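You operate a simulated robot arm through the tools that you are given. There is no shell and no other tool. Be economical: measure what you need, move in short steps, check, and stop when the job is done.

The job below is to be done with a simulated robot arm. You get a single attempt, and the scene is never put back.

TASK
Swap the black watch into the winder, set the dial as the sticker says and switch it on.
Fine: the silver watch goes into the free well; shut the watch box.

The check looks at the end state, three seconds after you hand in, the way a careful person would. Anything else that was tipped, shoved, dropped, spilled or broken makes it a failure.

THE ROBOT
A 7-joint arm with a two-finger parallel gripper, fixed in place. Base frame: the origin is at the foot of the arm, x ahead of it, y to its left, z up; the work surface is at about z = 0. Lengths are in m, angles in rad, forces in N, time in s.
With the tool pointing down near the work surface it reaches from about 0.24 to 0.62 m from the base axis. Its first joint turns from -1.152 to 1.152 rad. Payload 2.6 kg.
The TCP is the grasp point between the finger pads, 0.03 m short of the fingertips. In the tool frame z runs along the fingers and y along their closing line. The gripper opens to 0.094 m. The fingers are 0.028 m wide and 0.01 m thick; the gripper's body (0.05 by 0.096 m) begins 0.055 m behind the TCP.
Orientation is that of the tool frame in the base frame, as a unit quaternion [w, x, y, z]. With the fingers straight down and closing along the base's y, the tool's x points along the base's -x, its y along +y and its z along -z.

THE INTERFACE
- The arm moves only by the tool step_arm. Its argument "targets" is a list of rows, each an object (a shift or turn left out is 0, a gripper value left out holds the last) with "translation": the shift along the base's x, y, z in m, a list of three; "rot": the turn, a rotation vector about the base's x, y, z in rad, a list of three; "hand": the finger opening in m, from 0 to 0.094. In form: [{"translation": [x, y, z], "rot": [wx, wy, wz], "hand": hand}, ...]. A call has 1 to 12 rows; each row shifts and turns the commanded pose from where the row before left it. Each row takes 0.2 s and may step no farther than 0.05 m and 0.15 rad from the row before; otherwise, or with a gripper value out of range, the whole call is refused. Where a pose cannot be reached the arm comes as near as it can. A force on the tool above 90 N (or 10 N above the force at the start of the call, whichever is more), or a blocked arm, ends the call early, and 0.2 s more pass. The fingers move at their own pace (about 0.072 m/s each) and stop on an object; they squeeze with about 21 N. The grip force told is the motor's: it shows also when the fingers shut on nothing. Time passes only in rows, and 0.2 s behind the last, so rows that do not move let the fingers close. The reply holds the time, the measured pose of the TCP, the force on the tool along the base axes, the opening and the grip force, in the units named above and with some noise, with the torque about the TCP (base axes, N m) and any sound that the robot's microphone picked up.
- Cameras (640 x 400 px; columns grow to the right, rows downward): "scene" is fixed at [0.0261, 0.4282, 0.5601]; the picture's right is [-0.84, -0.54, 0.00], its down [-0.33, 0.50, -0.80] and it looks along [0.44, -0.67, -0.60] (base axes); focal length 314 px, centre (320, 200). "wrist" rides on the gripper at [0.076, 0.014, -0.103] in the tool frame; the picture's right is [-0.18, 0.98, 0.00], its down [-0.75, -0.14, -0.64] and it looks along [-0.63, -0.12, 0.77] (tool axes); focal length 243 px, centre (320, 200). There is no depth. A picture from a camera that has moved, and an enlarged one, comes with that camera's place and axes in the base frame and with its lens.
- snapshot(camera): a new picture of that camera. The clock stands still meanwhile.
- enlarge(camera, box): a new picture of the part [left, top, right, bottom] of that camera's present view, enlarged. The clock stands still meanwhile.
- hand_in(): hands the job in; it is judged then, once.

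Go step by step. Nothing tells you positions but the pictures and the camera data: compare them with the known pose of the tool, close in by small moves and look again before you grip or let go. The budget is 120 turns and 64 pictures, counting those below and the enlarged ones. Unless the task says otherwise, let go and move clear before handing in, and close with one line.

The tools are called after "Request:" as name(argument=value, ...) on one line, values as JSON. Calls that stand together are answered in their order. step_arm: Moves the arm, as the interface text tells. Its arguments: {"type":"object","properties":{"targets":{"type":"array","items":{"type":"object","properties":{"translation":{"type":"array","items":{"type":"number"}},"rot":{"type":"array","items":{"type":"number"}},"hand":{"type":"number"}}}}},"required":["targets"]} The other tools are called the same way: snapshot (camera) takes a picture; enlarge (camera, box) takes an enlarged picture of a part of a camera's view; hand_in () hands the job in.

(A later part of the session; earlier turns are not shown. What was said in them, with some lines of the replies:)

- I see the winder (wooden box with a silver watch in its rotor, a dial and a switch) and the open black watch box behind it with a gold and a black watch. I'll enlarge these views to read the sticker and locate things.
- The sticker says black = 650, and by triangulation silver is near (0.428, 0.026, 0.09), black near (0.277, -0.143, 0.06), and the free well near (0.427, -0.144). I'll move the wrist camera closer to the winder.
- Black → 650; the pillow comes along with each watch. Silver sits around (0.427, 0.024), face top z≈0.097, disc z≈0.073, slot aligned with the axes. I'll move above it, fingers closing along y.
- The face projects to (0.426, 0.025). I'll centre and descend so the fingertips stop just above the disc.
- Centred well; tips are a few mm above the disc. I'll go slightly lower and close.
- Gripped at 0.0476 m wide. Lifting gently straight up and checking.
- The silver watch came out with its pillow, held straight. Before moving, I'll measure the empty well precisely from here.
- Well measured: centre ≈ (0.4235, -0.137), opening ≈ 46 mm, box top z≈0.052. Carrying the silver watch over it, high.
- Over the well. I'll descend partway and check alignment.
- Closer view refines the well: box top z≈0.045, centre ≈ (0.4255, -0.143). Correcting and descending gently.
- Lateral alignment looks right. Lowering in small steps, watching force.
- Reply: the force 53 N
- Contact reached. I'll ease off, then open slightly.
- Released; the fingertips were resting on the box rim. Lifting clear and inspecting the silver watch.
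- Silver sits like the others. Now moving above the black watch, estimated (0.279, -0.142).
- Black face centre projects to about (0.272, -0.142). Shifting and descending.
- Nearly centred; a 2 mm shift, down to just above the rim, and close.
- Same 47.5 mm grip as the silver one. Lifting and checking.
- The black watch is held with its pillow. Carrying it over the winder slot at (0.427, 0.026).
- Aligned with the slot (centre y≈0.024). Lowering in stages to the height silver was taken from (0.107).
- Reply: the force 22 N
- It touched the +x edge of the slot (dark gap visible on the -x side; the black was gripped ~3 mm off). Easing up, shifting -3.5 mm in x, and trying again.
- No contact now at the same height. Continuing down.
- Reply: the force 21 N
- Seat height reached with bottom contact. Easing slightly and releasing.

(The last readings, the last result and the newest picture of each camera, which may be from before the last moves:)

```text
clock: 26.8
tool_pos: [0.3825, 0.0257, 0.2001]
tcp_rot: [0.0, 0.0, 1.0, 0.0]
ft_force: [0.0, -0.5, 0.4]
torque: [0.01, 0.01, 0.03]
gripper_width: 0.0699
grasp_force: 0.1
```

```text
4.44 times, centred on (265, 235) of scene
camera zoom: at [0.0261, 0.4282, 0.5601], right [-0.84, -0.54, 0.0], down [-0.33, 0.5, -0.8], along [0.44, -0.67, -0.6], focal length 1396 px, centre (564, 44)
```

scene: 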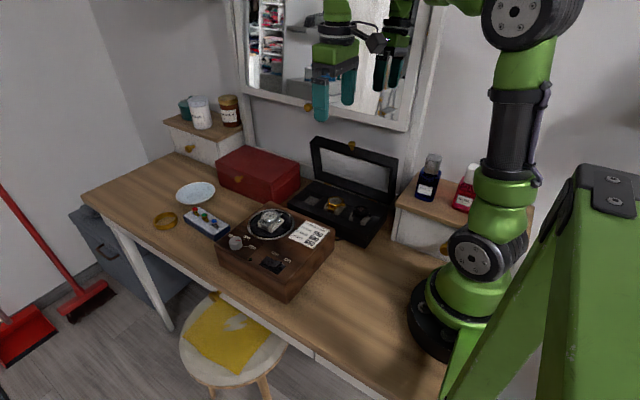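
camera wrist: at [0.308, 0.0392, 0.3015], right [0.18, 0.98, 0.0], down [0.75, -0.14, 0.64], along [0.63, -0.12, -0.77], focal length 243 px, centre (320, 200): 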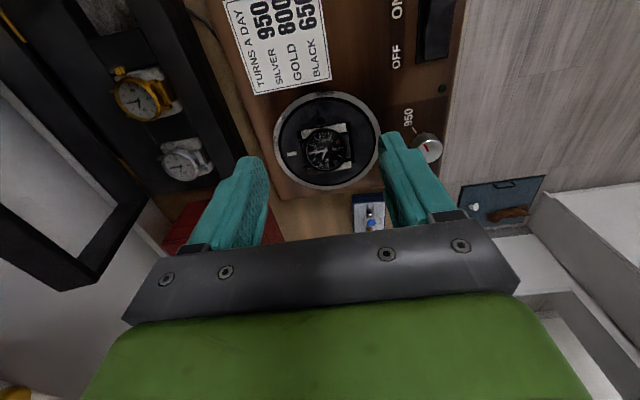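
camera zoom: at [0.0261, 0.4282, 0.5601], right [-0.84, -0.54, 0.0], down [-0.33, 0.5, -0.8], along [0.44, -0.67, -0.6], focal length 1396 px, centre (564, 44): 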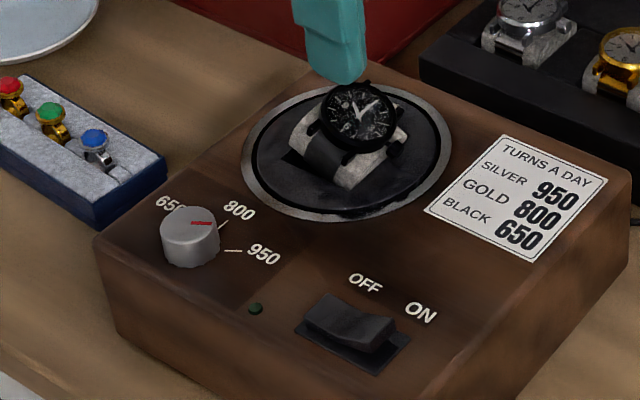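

The watch may sit a bit tilted; taking close looks.

Request:
enlarge(camera="scene", box=[265, 200, 325, 245])

Request:
enlarge(camera="wrist", box=[270, 90, 390, 190])

```text
8.89 times, centred on (295, 222) of scene
camera zoom: at [0.0261, 0.4282, 0.5601], right [-0.84, -0.54, 0.0], down [-0.33, 0.5, -0.8], along [0.44, -0.67, -0.6], focal length 2792 px, centre (542, 0)
```

zoom: 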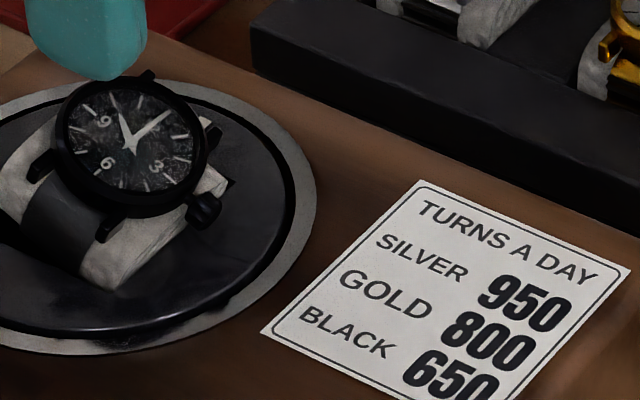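

```text
4.00 times, centred on (330, 140) of wrist
camera zoom: at [0.308, 0.0392, 0.3015], right [0.18, 0.98, 0.0], down [0.75, -0.14, 0.64], along [0.63, -0.12, -0.77], focal length 970 px, centre (280, 440)
```

zoom: 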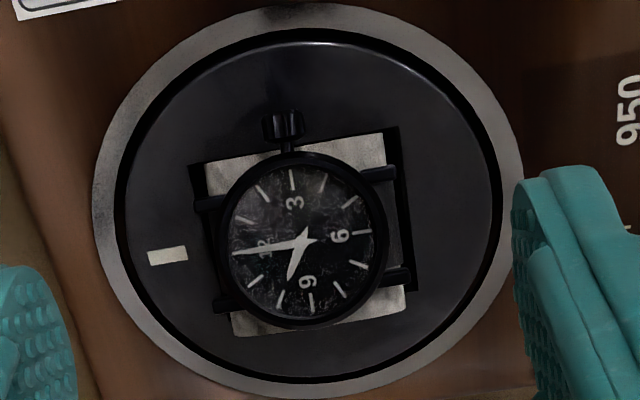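

The black watch is tilted (its +x end rests on the slot's edge — it pivoted in the grip at first contact). I'll regrip it, lift it out, and press it flat on the winder's flat top to level it.

Request:
step_arm(targets=[{"translation": [0.019, -0.0005, -0.03]}, {"translation": [0.019, 0, -0.03]}, {"translation": [0, 0, -0.02]}, {"translation": [0, 0, -0.012]}, {}, {"hand": 0.055}, {"hand": 0.035}, {"hand": 0.02}, {}, {}])

```text
clock: 29.0
tool_pos: [0.4207, 0.0239, 0.1069]
tcp_rot: [-0.001, 0.0, 1.0, 0.0]
ft_force: [0.1, 2.0, 1.8]
torque: [0.07, 0.03, 0.01]
gripper_width: 0.0473
grasp_force: 20.6
```

Request:
step_arm(targets=[{"translation": [0, 0, 0.01]}, {"translation": [0, 0, 0.015]}, {"translation": [0, 0, 0.015]}, {"translation": [-0.028, -0.002, 0]}, {"translation": [-0.028, -0.002, 0]}, {"translation": [-0.026, -0.002, 0]}, {}])

Request:
enlarge(camera="scene", box=[250, 160, 350, 260])

```text
clock: 30.6
tool_pos: [0.3396, 0.0171, 0.1472]
tcp_rot: [0.0, 0.0, 1.0, 0.0]
ft_force: [-0.6, -0.5, -1.9]
torque: [0.01, -0.03, 0.01]
gripper_width: 0.0474
grasp_force: 20.8
```

```text
4.00 times, centred on (300, 210) of scene
camera zoom: at [0.0261, 0.4282, 0.5601], right [-0.84, -0.54, 0.0], down [-0.33, 0.5, -0.8], along [0.44, -0.67, -0.6], focal length 1257 px, centre (400, 160)
```

zoom: 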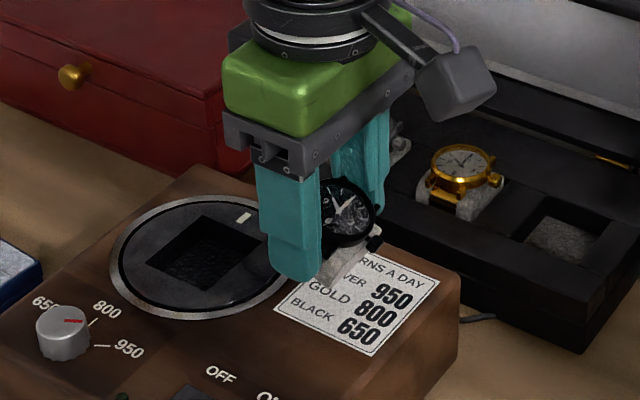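

Tilt confirmed. Lowering gently onto the flat top to level it.

Request:
step_arm(targets=[{"translation": [0.002, 0, -0.012]}, {"translation": [0, 0, -0.005]}, {"translation": [0, 0, -0.003]}, {"translation": [0, 0, -0.002]}, {"translation": [0, 0, -0.002]}, {}])

```text
clock: 32.0
tool_pos: [0.3412, 0.018, 0.1225]
tcp_rot: [0.0, -0.001, 1.0, 0.0]
ft_force: [-0.1, 0.0, -1.0]
torque: [0.01, 0.0, 0.01]
gripper_width: 0.0477
grasp_force: 20.9
```

Request:
step_arm(targets=[{"translation": [0, 0, -0.002]}, {"translation": [0, 0, -0.002]}, {"translation": [0, 0, -0.002]}, {"translation": [0, 0, -0.002]}, {}])

Request:
enlarge(camera="scene", box=[260, 180, 340, 250])

```text
clock: 33.2
tool_pos: [0.3442, 0.0172, 0.1156]
tcp_rot: [0.004, 0.0, 1.0, 0.0]
ft_force: [7.5, -2.2, 27.1]
torque: [-0.04, 0.04, 0.04]
gripper_width: 0.0475
grasp_force: 21.3
```

```text
5.71 times, centred on (300, 215) of scene
camera zoom: at [0.026, 0.4282, 0.5601], right [-0.84, -0.54, 0.0], down [-0.33, 0.5, -0.8], along [0.44, -0.67, -0.6], focal length 1795 px, centre (434, 114)
```

zoom: 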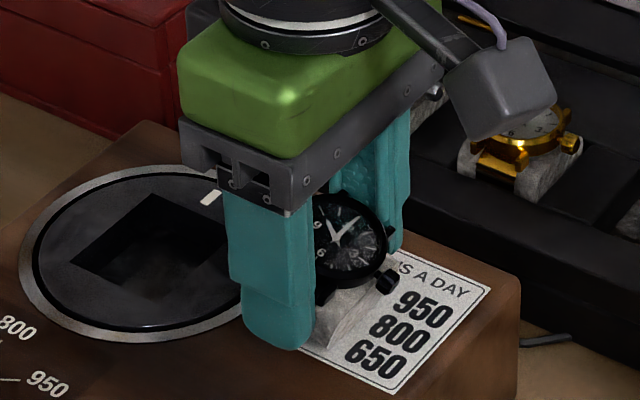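

Still tilted in the grip, but now standing on the flat top; I'll release slightly so it settles flat, fingers staying around it.

Request:
step_arm(targets=[{"translation": [0, 0, 0.003]}, {"hand": 0.053}, {"hand": 0.058}, {}, {}])

Request:
enlarge(camera="scene", box=[260, 180, 340, 250])

Request:
enlarge(camera="wrist", box=[240, 100, 400, 220])

```text
clock: 34.4
tool_pos: [0.3422, 0.0176, 0.1187]
tcp_rot: [-0.001, 0.0, 1.0, 0.0]
ft_force: [-1.0, -0.3, -0.5]
torque: [0.01, -0.01, 0.02]
gripper_width: 0.0581
grasp_force: 0.1
```

```text
5.71 times, centred on (300, 215) of scene
camera zoom: at [0.0261, 0.4282, 0.5601], right [-0.84, -0.54, 0.0], down [-0.33, 0.5, -0.8], along [0.44, -0.67, -0.6], focal length 1795 px, centre (434, 114)
```

zoom: 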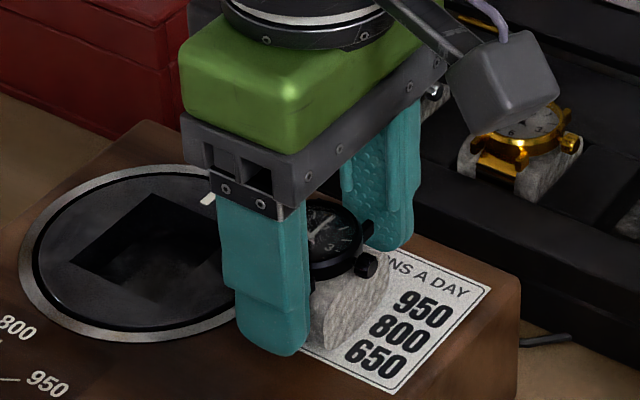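

```text
3.33 times, centred on (320, 160) of wrist
camera zoom: at [0.2661, 0.032, 0.221], right [0.18, 0.98, 0.0], down [0.75, -0.14, 0.64], along [0.63, -0.12, -0.77], focal length 809 px, centre (320, 333)
```

zoom: 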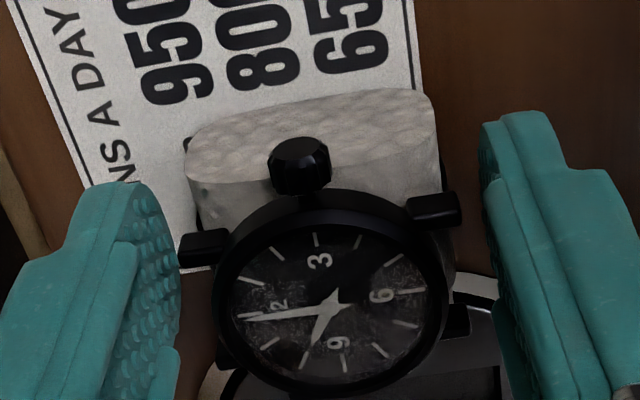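

It settled level. Regripping centred (shift +5 mm x, +1 mm y, +3 mm z), then back over the slot.

Request:
step_arm(targets=[{"translation": [0.005, 0.001, 0.003]}, {}, {"hand": 0.05}, {"hand": 0.03}, {"hand": 0.02}, {}, {"translation": [0, 0, 0.01]}, {"translation": [0, 0, 0.02]}, {}])

```text
clock: 36.4
tool_pos: [0.3456, 0.0182, 0.1505]
tcp_rot: [0.0, 0.0, 1.0, 0.0]
ft_force: [-0.1, -0.9, -1.3]
torque: [-0.02, 0.05, 0.01]
gripper_width: 0.0477
grasp_force: 20.8
```

Request:
step_arm(targets=[{"translation": [0.027, 0.002, 0]}, {"translation": [0.027, 0.002, 0]}, {"translation": [0.026, 0.002, 0]}, {"translation": [0, 0, -0.012]}, {}, {}])

Request:
enlarge(camera="wrist", box=[220, 40, 420, 200])

```text
clock: 37.8
tool_pos: [0.4263, 0.0253, 0.14]
tcp_rot: [0.0, 0.0, 1.0, 0.0]
ft_force: [-0.8, 0.4, -2.1]
torque: [0.0, 0.0, -0.01]
gripper_width: 0.0475
grasp_force: 20.6
```

```text
2.50 times, centred on (320, 120) of wrist
camera zoom: at [0.3505, 0.0395, 0.2416], right [0.18, 0.98, 0.0], down [0.75, -0.14, 0.64], along [0.63, -0.12, -0.77], focal length 606 px, centre (320, 400)
```

zoom: 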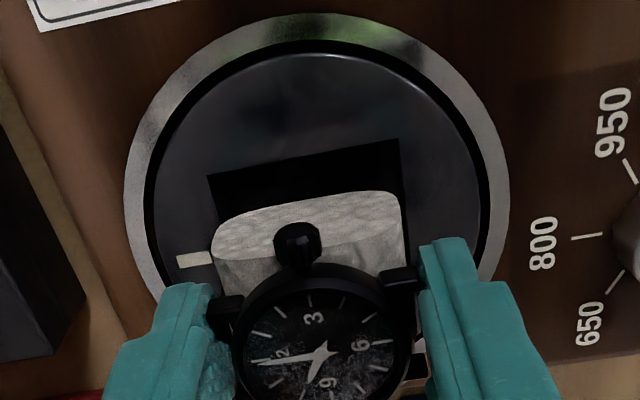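

Orientation is level now. Comparing with the silver's seating, a small -1.5 mm x shift, then lower in small steps.

Request:
step_arm(targets=[{"translation": [-0.0015, -0.001, -0.01]}, {"translation": [0, 0, -0.005]}, {"translation": [0, 0, -0.002]}, {"translation": [0, 0, -0.001]}, {}])

```text
clock: 39.0
tool_pos: [0.4258, 0.0245, 0.1211]
tcp_rot: [0.0, 0.0, 1.0, 0.0]
ft_force: [-0.1, 0.8, -1.3]
torque: [0.01, 0.03, 0.01]
gripper_width: 0.0474
grasp_force: 20.6
```

Request:
step_arm(targets=[{"translation": [0, 0, -0.001]}, {"translation": [0, 0, -0.001]}, {}])

```text
clock: 39.8
tool_pos: [0.425, 0.0234, 0.1193]
tcp_rot: [0.0, 0.0, 1.0, 0.0]
ft_force: [-0.8, 0.1, -1.6]
torque: [-0.01, 0.01, 0.0]
gripper_width: 0.0476
grasp_force: 21.1
```

Request:
step_arm(targets=[{"translation": [0, 0, -0.001]}, {"translation": [0, 0, -0.001]}, {"translation": [0, 0, -0.001]}, {}])

```text
clock: 40.8
tool_pos: [0.4262, 0.0241, 0.1157]
tcp_rot: [0.0, 0.0, 1.0, -0.001]
ft_force: [-1.8, -0.8, -0.6]
torque: [-0.02, 0.08, 0.01]
gripper_width: 0.0477
grasp_force: 21.1
```

No contact below the edge height: it's inside the slot. Continuing down.

Request:
step_arm(targets=[{"translation": [0, 0, -0.002]}, {"translation": [0, 0, -0.002]}, {"translation": [0, 0, -0.002]}, {"translation": [0, 0, -0.001]}, {}])

```text
clock: 42.0
tool_pos: [0.4253, 0.0235, 0.1086]
tcp_rot: [0.0, 0.0, 1.0, 0.001]
ft_force: [-0.5, 0.2, -1.5]
torque: [0.01, -0.01, 0.02]
gripper_width: 0.0473
grasp_force: 21.1
```

Request:
step_arm(targets=[{"translation": [0, 0, -0.001]}, {"translation": [0, 0, -0.001]}, {"translation": [0, 0, -0.001]}, {}])

```text
clock: 43.0
tool_pos: [0.4246, 0.0231, 0.1075]
tcp_rot: [0.001, 0.001, 1.0, 0.0]
ft_force: [-9.0, -1.1, 15.6]
torque: [-0.15, 0.52, 0.0]
gripper_width: 0.0473
grasp_force: 21.1
```

Bottomed out at the seat height. Releasing and backing off.

Request:
step_arm(targets=[{"translation": [0, 0, 0.002]}, {"hand": 0.056}, {"hand": 0.07}, {}, {"translation": [0, 0, 0.02]}, {"translation": [0, 0, 0.04]}, {"translation": [-0.03, 0, 0.03]}, {"translation": [-0.03, 0.01, 0.01]}, {}])

Request:
enlarge(camera="scene", box=[220, 195, 310, 255])

Request:
enlarge(camera="wrist", box=[260, 20, 480, 200])

```text
clock: 45.0
tool_pos: [0.3646, 0.036, 0.207]
tcp_rot: [0.0, 0.001, 1.0, -0.001]
ft_force: [-1.2, 0.0, 0.0]
torque: [0.01, -0.04, 0.01]
gripper_width: 0.0698
grasp_force: 0.0
```

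```text
6.67 times, centred on (265, 225) of scene
camera zoom: at [0.0261, 0.4282, 0.5601], right [-0.84, -0.54, 0.0], down [-0.33, 0.5, -0.8], along [0.44, -0.67, -0.6], focal length 2094 px, centre (687, 33)
```

zoom: 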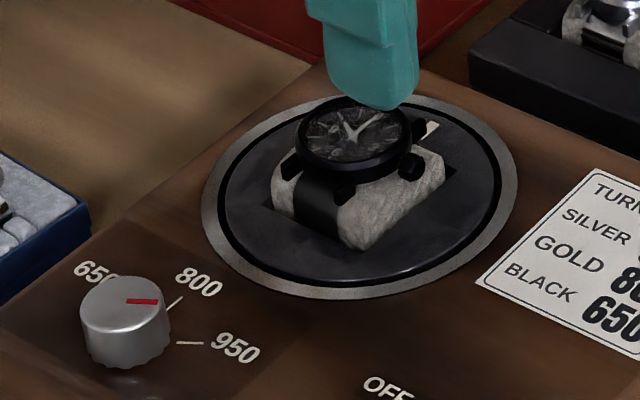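

```text
2.22 times, centred on (370, 110) of wrist
camera zoom: at [0.2886, 0.0487, 0.3101], right [0.18, 0.98, 0.0], down [0.75, -0.14, 0.64], along [0.63, -0.12, -0.77], focal length 539 px, centre (209, 400)
```

zoom: 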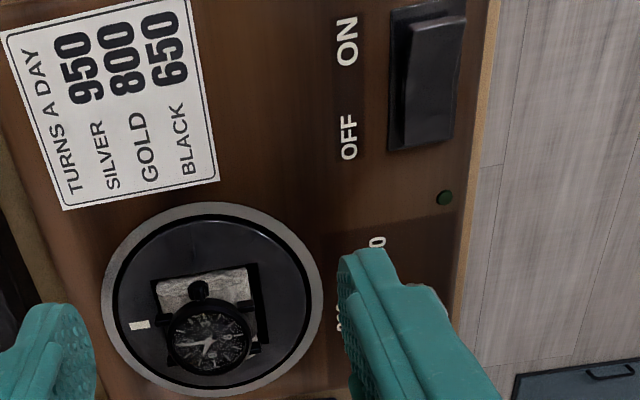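

The black watch is seated exactly as the silver was. Next the dial: knob axis ≈ (0.441, 0.1225), pointer at about -147° (950) and the 650 tick at about -34°, so about +113° about z is needed. Moving over it while pre-turning the tool by -1.0 rad.

Request:
step_arm(targets=[{"translation": [0.011, 0.0124, 0], "rot": [0, 0, -0.143], "hand": 0.06}, {"translation": [0.011, 0.0124, 0], "rot": [0, 0, -0.143]}, {"translation": [0.011, 0.0124, -0.01], "rot": [0, 0, -0.143]}, {"translation": [0.011, 0.0124, -0.01], "rot": [0, 0, -0.143]}, {"translation": [0.011, 0.0124, -0.01], "rot": [0, 0, -0.143]}, {"translation": [0.011, 0.0124, -0.015], "rot": [0, 0, -0.143]}, {"translation": [0.011, 0.0124, -0.015], "rot": [0, 0, -0.142]}, {}])

Request:
snapshot(camera="wrist")

```text
clock: 46.8
tool_pos: [0.4436, 0.1206, 0.1485]
tcp_rot: [0.0, 0.48, 0.877, 0.001]
ft_force: [0.1, 0.5, -0.4]
torque: [0.03, 0.0, 0.0]
gripper_width: 0.0602
grasp_force: 0.1
```

```text
8 pictures are left
camera wrist: at [0.4148, 0.1932, 0.2504], right [0.93, 0.37, 0.0], down [0.29, -0.71, 0.64], along [0.24, -0.6, -0.77], focal length 243 px, centre (320, 200)
```

wrist: 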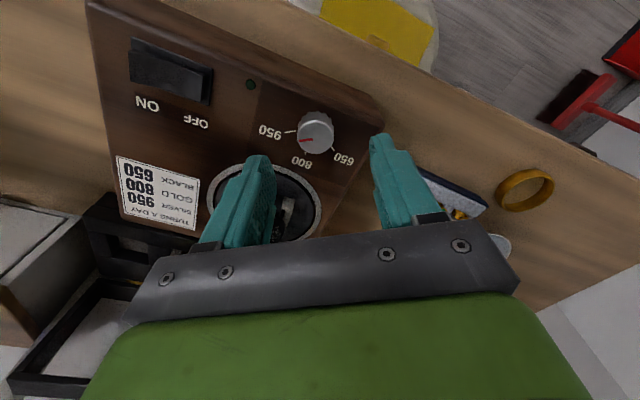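

Knob is ~5 mm further out; adjusting, descending and closing on it.

Request:
step_arm(targets=[{"translation": [-0.0032, 0.0047, -0.01]}, {"translation": [0, 0, -0.02]}, {"translation": [0, 0, -0.011]}, {}, {"hand": 0.04}, {"hand": 0.025}, {"hand": 0.015}, {}, {}])

Request:
enlarge(camera="scene", box=[205, 190, 295, 260])

```text
clock: 48.8
tool_pos: [0.439, 0.1247, 0.1084]
tcp_rot: [-0.001, 0.481, 0.877, -0.002]
ft_force: [-20.1, -10.9, 6.0]
torque: [0.01, 0.17, -0.06]
gripper_width: 0.0257
grasp_force: 45.0
```

```text
5.71 times, centred on (250, 225) of scene
camera zoom: at [0.026, 0.4282, 0.5601], right [-0.84, -0.54, 0.0], down [-0.33, 0.5, -0.8], along [0.44, -0.67, -0.6], focal length 1795 px, centre (720, 57)
```

zoom: 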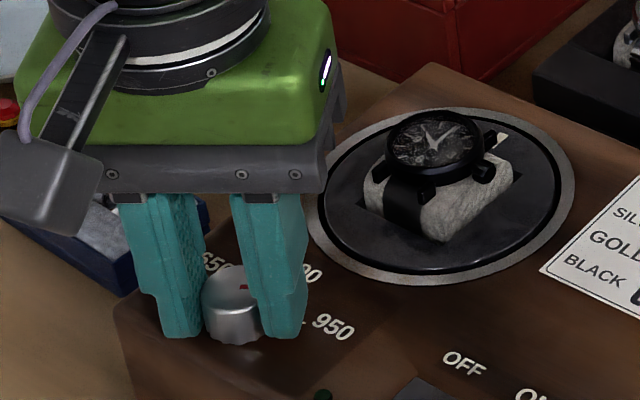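

Gripped (25.7 mm), slightly off-centre; relieving the side force and turning the knob +z.

Request:
step_arm(targets=[{"translation": [-0.0015, -0.001, 0]}, {"rot": [0, 0, 0.07]}, {"rot": [0, 0, 0.14]}, {"rot": [0, 0, 0.14]}, {"rot": [0, 0, 0.14]}, {"rot": [0, 0, 0.14]}, {}])

```text
clock: 50.4
tool_pos: [0.438, 0.1232, 0.1073]
tcp_rot: [-0.002, 0.185, 0.983, -0.001]
ft_force: [-22.9, -16.6, 6.6]
torque: [-0.1, 0.28, -0.08]
gripper_width: 0.0258
grasp_force: 44.6
```

Turning well; still some side pull, so I recentre by 2 mm and continue.

Request:
step_arm(targets=[{"translation": [-0.0018, -0.0013, 0]}, {"rot": [0, 0, 0.14]}, {"rot": [0, 0, 0.14]}, {"rot": [0, 0, 0.14]}, {"rot": [0, 0, 0.14]}, {"rot": [0, 0, 0.14]}, {}])

Request:
enlarge(camera="scene", box=[205, 200, 285, 260])

```text
clock: 52.0
tool_pos: [0.4363, 0.1214, 0.1072]
tcp_rot: [0.001, -0.165, 0.986, -0.002]
ft_force: [6.2, -19.0, -10.4]
torque: [0.15, -0.27, -0.07]
gripper_width: 0.0255
grasp_force: 44.7
```

```text
6.67 times, centred on (245, 230) of scene
camera zoom: at [0.0261, 0.4282, 0.5601], right [-0.84, -0.54, 0.0], down [-0.33, 0.5, -0.8], along [0.44, -0.67, -0.6], focal length 2094 px, centre (820, 0)
```

zoom: 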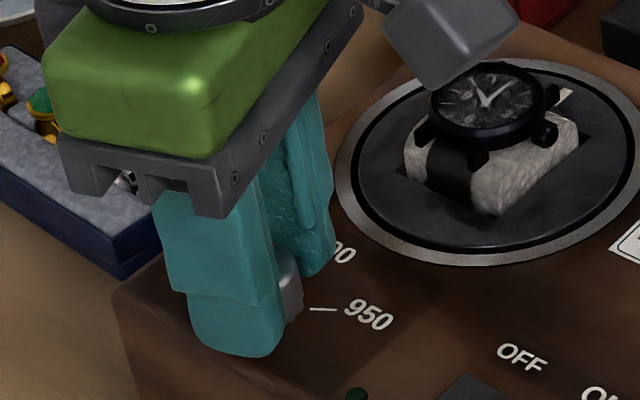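

Turned 1.33 rad so far; 0.64 rad remain.

Request:
step_arm(targets=[{"translation": [0.0003, -0.0012, 0]}, {"rot": [0, 0, 0.128]}, {"rot": [0, 0, 0.128]}, {"rot": [0, 0, 0.128]}, {"rot": [0, 0, 0.128]}, {"rot": [0, 0, 0.128]}, {}])

```text
clock: 53.6
tool_pos: [0.4382, 0.1205, 0.1063]
tcp_rot: [0.001, -0.465, 0.885, -0.003]
ft_force: [15.5, -20.2, -3.7]
torque: [0.46, -0.33, -0.08]
gripper_width: 0.0257
grasp_force: 44.6
```

Total turn ≈ 1.97 rad. Releasing, rising, and moving toward the switch (turning the tool to yaw 90° so closed fingers are narrow along x).

Request:
step_arm(targets=[{"hand": 0.04}, {"hand": 0.06}, {"translation": [0, 0, 0.03]}, {"translation": [0, 0, 0.035]}, {"translation": [-0.028, 0.001, 0.01], "rot": [0, 0, 0.12]}, {"translation": [-0.028, 0.001, 0], "rot": [0, 0, 0.12], "hand": 0.04}, {"translation": [-0.028, 0, 0], "rot": [0, 0, 0.12], "hand": 0.02}, {"translation": [-0.029, 0, 0], "rot": [0, 0, 0.12], "hand": 0.0}, {"rot": [0, 0, 0.12]}, {}])

Request:
enlarge(camera="scene", box=[210, 205, 310, 290])

```text
clock: 55.8
tool_pos: [0.3216, 0.1228, 0.1822]
tcp_rot: [0.0, 0.708, -0.707, -0.001]
ft_force: [0.3, -0.7, -0.7]
torque: [-0.01, -0.02, 0.02]
gripper_width: 0.0
grasp_force: 20.9
```

```text
4.71 times, centred on (260, 248) of scene
camera zoom: at [0.0261, 0.4282, 0.5601], right [-0.84, -0.54, 0.0], down [-0.33, 0.5, -0.8], along [0.44, -0.67, -0.6], focal length 1478 px, centre (602, -24)
```

zoom: 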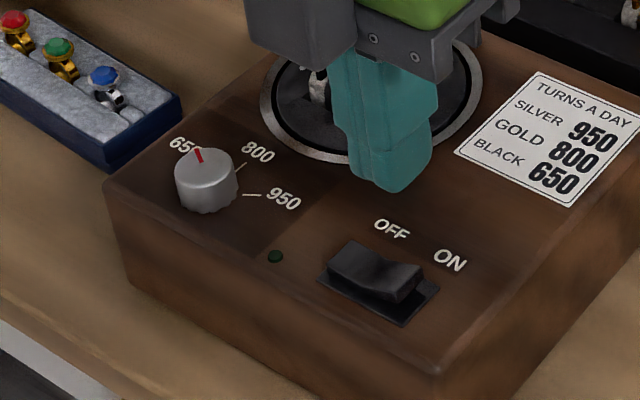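

The pointer now aims at 650. The switch's ON end is raised at about (0.325, 0.121); I'll press it with the closed fingertips.

Request:
step_arm(targets=[{"translation": [0.006, -0.0015, -0.03]}, {"translation": [0, 0, -0.025]}, {"translation": [0, 0, -0.008]}, {"translation": [0, 0, -0.004]}, {"translation": [0, 0, -0.003]}, {"translation": [0, 0, -0.002]}])

```text
clock: 57.0
tool_pos: [0.3291, 0.122, 0.1172]
tcp_rot: [0.0, -0.704, 0.71, -0.001]
ft_force: [-5.1, -1.9, 10.6]
torque: [-0.08, 0.02, -0.01]
gripper_width: 0.0
grasp_force: 21.0
heard: click
stopped in row 6: the force on the tool passed its limit at 99 N (the readings are from after the stop); the commanded pose is now the measured one
```

Click heard. Rising and checking the switch, lamp and dial.

Request:
step_arm(targets=[{"translation": [0, 0, 0.03]}, {"translation": [0, 0, 0.04]}, {"translation": [-0.03, -0.03, 0.02]}, {}])

Request:
enlarge(camera="scene", box=[220, 205, 310, 285])

```text
clock: 58.0
tool_pos: [0.2983, 0.0906, 0.2059]
tcp_rot: [0.0, -0.704, 0.71, -0.001]
ft_force: [0.4, -0.8, 0.4]
torque: [-0.02, 0.02, -0.01]
gripper_width: 0.0001
grasp_force: 20.7
```

```text
5.00 times, centred on (265, 245) of scene
camera zoom: at [0.0261, 0.4282, 0.5601], right [-0.84, -0.54, 0.0], down [-0.33, 0.5, -0.8], along [0.44, -0.67, -0.6], focal length 1571 px, centre (595, -25)
```

zoom: 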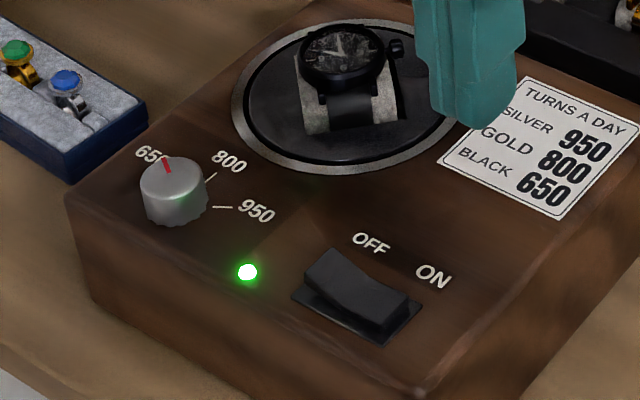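

Lamp is green and the rotor turns. Checking the dial pointer against the 650 tick from the wrist camera.

Request:
enlarge(camera="wrist", box=[145, 120, 245, 200])

```text
5.00 times, centred on (195, 160) of wrist
camera zoom: at [0.2835, 0.0142, 0.308], right [-0.98, 0.19, 0.0], down [0.15, 0.75, 0.64], along [0.12, 0.63, -0.77], focal length 1213 px, centre (945, 400)
```

zoom: 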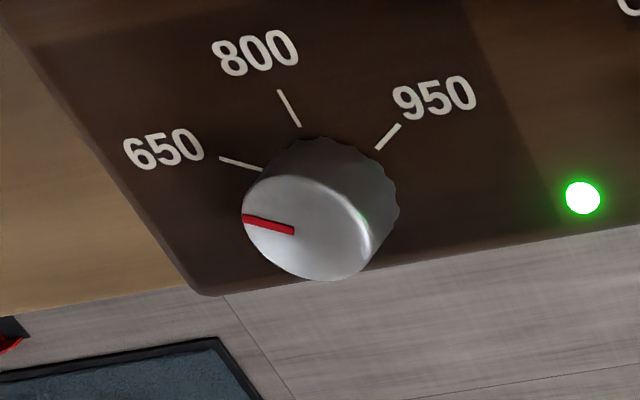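

Pointer is parallel with the 650 tick – dial correct, winder on. Last is the lid: the knob is near (0.349, -0.21, 0.20); I'll turn the tool to yaw -90° (fingers closing along x, camera facing the lid) on the way there.

Request:
step_arm(targets=[{"translation": [0, 0, 0.03], "rot": [0, 0, -0.15]}, {"translation": [0, 0, 0.03], "rot": [0, 0, -0.15]}, {"translation": [0.005, -0.015, 0.02], "rot": [0, 0, -0.15]}, {"translation": [0.005, -0.015, 0], "rot": [0, 0, -0.15]}, {"translation": [0.005, -0.015, 0], "rot": [0, 0, -0.15]}, {"translation": [0.005, -0.015, 0], "rot": [0, 0, -0.15]}, {"translation": [0.005, -0.015, 0], "rot": [0, 0, -0.15]}, {"translation": [0.005, -0.015, 0], "rot": [0, 0, -0.15]}, {"translation": [0.005, -0.015, 0], "rot": [0, 0, -0.15]}, {"translation": [0.005, -0.015, 0], "rot": [0, 0, -0.15]}, {"translation": [0.005, -0.015, 0], "rot": [0, 0, -0.15]}, {"translation": [0.005, -0.015, 0], "rot": [0, 0, -0.15]}])

Request:
step_arm(targets=[{"translation": [0, -0.01, 0], "rot": [0, 0, -0.15], "hand": 0.07}, {"translation": [0, -0.01, 0], "rot": [0, 0, -0.15]}, {"translation": [0, -0.01, 0], "rot": [0, 0, -0.15]}, {"translation": [0, -0.01, 0], "rot": [0, 0, -0.15]}, {"translation": [0, -0.01, 0], "rot": [0, 0, -0.15]}, {"translation": [0, -0.01, 0], "rot": [0, 0, -0.15]}, {"translation": [0, -0.01, 0], "rot": [0, 0, -0.15]}, {"translation": [0, -0.01, 0], "rot": [0, 0, -0.15]}, {"translation": [0, -0.01, 0], "rot": [0, 0, -0.135]}, {}])

Request:
snapshot(camera="wrist")

```text
clock: 60.6
tool_pos: [0.348, -0.057, 0.287]
tcp_rot: [0.0, 0.119, 0.993, -0.002]
ft_force: [-0.8, -0.1, -0.2]
torque: [-0.01, -0.05, -0.02]
gripper_width: 0.0
grasp_force: 21.1
```

```text
clock: 62.8
tool_pos: [0.3497, -0.1469, 0.2865]
tcp_rot: [-0.001, 0.707, 0.707, -0.001]
ft_force: [0.3, 0.9, 0.5]
torque: [0.01, 0.0, -0.02]
gripper_width: 0.07
grasp_force: 0.0
```

```text
2 pictures are left
camera wrist: at [0.3636, -0.0714, 0.3894], right [0.98, -0.19, 0.0], down [-0.14, -0.75, 0.64], along [-0.12, -0.63, -0.77], focal length 243 px, centre (320, 200)
```

wrist: 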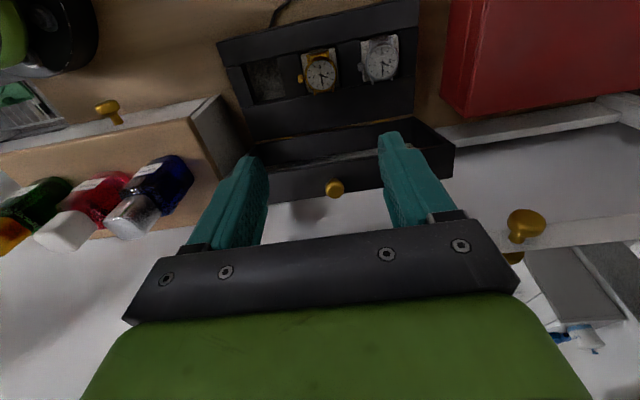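

The knob triangulates cleanly to (0.351, -0.212, 0.202). Approaching from above with open fingers and pinching it near the fingertips.

Request:
step_arm(targets=[{"translation": [0.0013, -0.03, 0], "hand": 0.05}, {"translation": [0, -0.031, 0]}, {"translation": [0, 0, -0.03]}, {"translation": [0, 0, -0.02]}, {"translation": [0, 0, -0.015]}, {}])

```text
clock: 64.2
tool_pos: [0.3513, -0.2081, 0.2214]
tcp_rot: [-0.002, 0.707, 0.707, -0.002]
ft_force: [-0.2, -0.3, 0.2]
torque: [0.05, -0.02, -0.01]
gripper_width: 0.0501
grasp_force: 0.1
```

Request:
step_arm(targets=[{"hand": 0.03}, {"hand": 0.015}, {"hand": 0.005}, {}, {}])

```text
clock: 65.4
tool_pos: [0.3516, -0.2077, 0.2208]
tcp_rot: [-0.001, 0.707, 0.707, -0.001]
ft_force: [-5.7, -2.9, 0.2]
torque: [-0.33, 0.17, -0.05]
gripper_width: 0.0184
grasp_force: 21.1
```

Knob held (18 mm). Starting the closing arc about the hinge in small steps, watching forces.

Request:
step_arm(targets=[{"translation": [0, 0.0065, -0.0002]}, {"translation": [0, 0.0065, -0.0006]}, {"translation": [0, 0.0077, -0.0009]}, {"translation": [0, 0.0076, -0.0014]}, {}])

```text
clock: 66.6
tool_pos: [0.3501, -0.1795, 0.219]
tcp_rot: [0.0, 0.707, 0.707, 0.0]
ft_force: [8.0, -2.7, -0.5]
torque: [-0.59, -0.22, 0.08]
gripper_width: 0.0183
grasp_force: 21.8
```

Request:
step_arm(targets=[{"translation": [0, 0.0075, -0.0017]}, {"translation": [0, 0.0075, -0.0021]}, {"translation": [0, 0.0074, -0.0025]}, {"translation": [0, 0.0072, -0.0028]}, {"translation": [0, 0.0071, -0.0032]}, {"translation": [0, 0.0069, -0.0035]}, {"translation": [0, 0.0067, -0.0039]}, {"translation": [0, 0.0065, -0.0042]}, {}])

```text
clock: 68.6
tool_pos: [0.3499, -0.123, 0.1953]
tcp_rot: [-0.002, 0.706, 0.708, -0.001]
ft_force: [-9.1, -2.6, 1.6]
torque: [-0.63, 0.24, -0.14]
gripper_width: 0.0184
grasp_force: 20.7
```

Request:
step_arm(targets=[{"translation": [0, 0.0062, -0.0046]}, {"translation": [0, 0.0061, -0.0048]}, {"translation": [0, 0.0057, -0.0052]}, {"translation": [0, 0.0056, -0.0054]}, {"translation": [0, 0.0052, -0.0057]}, {"translation": [0, 0.005, -0.0059]}, {"translation": [0, 0.0046, -0.0062]}, {"translation": [0, 0.0044, -0.0064]}, {"translation": [0, 0.004, -0.0066]}, {"translation": [0, 0.0037, -0.0068]}, {}])

```text
clock: 71.0
tool_pos: [0.3505, -0.0733, 0.137]
tcp_rot: [-0.001, 0.706, 0.708, 0.0]
ft_force: [7.1, -3.1, 1.2]
torque: [-0.6, -0.18, 0.12]
gripper_width: 0.0185
grasp_force: 20.8
```

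Smooth. Two more steps to just above the winder's top height, where the lid is nearly shut.

Request:
step_arm(targets=[{"translation": [0, 0.0033, -0.007]}, {"translation": [0, 0.003, -0.0071]}, {"translation": [0, 0.0026, -0.0073]}, {"translation": [0, 0.0018, -0.0055]}, {}])

Request:
enlarge(camera="scene", box=[240, 120, 420, 260])

```text
clock: 72.2
tool_pos: [0.3491, -0.0615, 0.1111]
tcp_rot: [-0.001, 0.707, 0.707, 0.0]
ft_force: [3.0, 2.9, 4.0]
torque: [-0.5, -0.07, 0.05]
gripper_width: 0.0183
grasp_force: 21.1
```

```text
2.86 times, centred on (330, 190) of scene
camera zoom: at [0.0261, 0.4282, 0.5601], right [-0.84, -0.54, 0.0], down [-0.33, 0.5, -0.8], along [0.44, -0.67, -0.6], focal length 898 px, centre (291, 229)
```

zoom: 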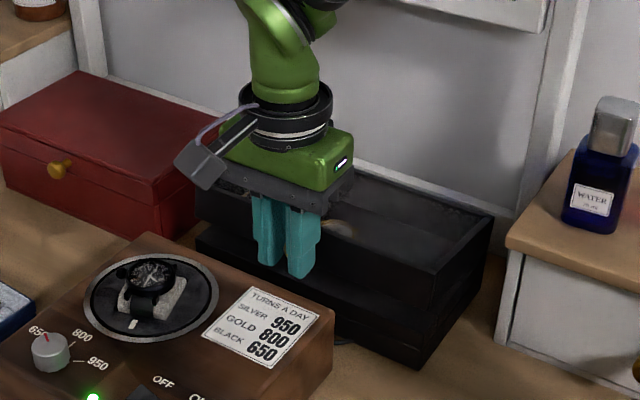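

Lid nearly shut. Lower 4 mm more, release, then rise and close the fingers to press the lid home.

Request:
step_arm(targets=[{"translation": [0, 0, -0.004]}, {}, {"hand": 0.022}, {"hand": 0.035}, {"hand": 0.05}, {}, {"translation": [0, 0, 0.04]}, {}])

```text
clock: 74.0
tool_pos: [0.3502, -0.0604, 0.148]
tcp_rot: [-0.001, 0.708, 0.707, -0.001]
ft_force: [1.0, -0.2, 0.4]
torque: [0.02, -0.02, -0.02]
gripper_width: 0.0499
grasp_force: 0.1
```

Now pressing gently on the lid's front frame with closed fingers to make sure it is shut.

Request:
step_arm(targets=[{"translation": [0, 0, 0.02], "hand": 0.0}, {"translation": [0, -0.02, 0]}, {"translation": [0, -0.018, 0]}, {}, {"translation": [0, 0, -0.015]}, {"translation": [0, 0, -0.01]}, {"translation": [0, 0, -0.006]}, {"translation": [0, 0, -0.006]}, {}])

```text
clock: 76.0
tool_pos: [0.3511, -0.1001, 0.1298]
tcp_rot: [-0.002, 0.708, 0.707, -0.001]
ft_force: [-0.6, 0.6, 0.2]
torque: [0.02, 0.0, 0.02]
gripper_width: 0.0
grasp_force: 21.2
```

Request:
step_arm(targets=[{"translation": [0, 0, -0.004]}, {"translation": [0, 0, -0.003]}, {"translation": [0, 0, -0.003]}, {"translation": [0, 0, -0.003]}, {}])

```text
clock: 77.2
tool_pos: [0.3495, -0.1, 0.1166]
tcp_rot: [-0.001, 0.707, 0.707, -0.001]
ft_force: [0.4, -0.2, -1.4]
torque: [-0.01, 0.04, 0.03]
gripper_width: 0.0
grasp_force: 21.2
```

Request:
step_arm(targets=[{"translation": [0, 0, -0.002]}, {"translation": [0, 0, -0.002]}, {"translation": [0, 0, -0.002]}, {"translation": [0, 0, -0.002]}, {}])

```text
clock: 78.4
tool_pos: [0.3515, -0.0998, 0.1114]
tcp_rot: [-0.001, 0.708, 0.706, 0.002]
ft_force: [-28.8, 4.4, 70.6]
torque: [0.6, 1.01, 0.29]
gripper_width: 0.0003
grasp_force: 21.2
```

Firm contact: the lid is hard down. Rising clear and taking the final picture.

Request:
step_arm(targets=[{"translation": [0, 0, 0.02]}, {"translation": [0, 0, 0.04]}, {"translation": [0, 0, 0.05]}, {"translation": [0, 0, 0.05]}, {"translation": [-0.02, 0.0, 0.03]}, {}])

Request:
enlarge(camera="scene", box=[170, 120, 430, 290])

```text
clock: 79.8
tool_pos: [0.3293, -0.1033, 0.2978]
tcp_rot: [-0.001, 0.707, 0.707, -0.001]
ft_force: [-0.1, 0.3, 0.0]
torque: [-0.01, -0.01, 0.0]
gripper_width: 0.0
grasp_force: 21.1
```

```text
2.35 times, centred on (300, 205) of scene
camera zoom: at [0.0261, 0.4282, 0.5601], right [-0.84, -0.54, 0.0], down [-0.33, 0.5, -0.8], along [0.44, -0.67, -0.6], focal length 739 px, centre (367, 188)
```

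zoom: 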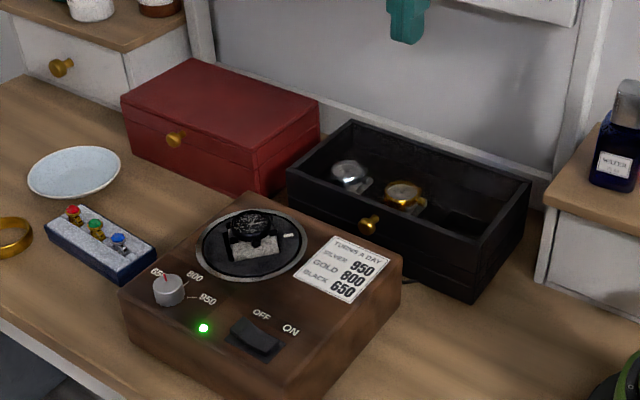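

The box is shut with silver and gold inside. The black watch is turning in the winder, the dial is at 650 and the lamp is green. The arm is clear, so I'm handing in.

Request:
hand_in()

```text
The job is handed in.
```

The black watch is running in the winder at 650, the silver watch is in the well that was free, and the watch box is shut. On the first try the black watch tilted against the slot, so I took it out and briefly stood it on the winder's top to level it. It then seated properly.
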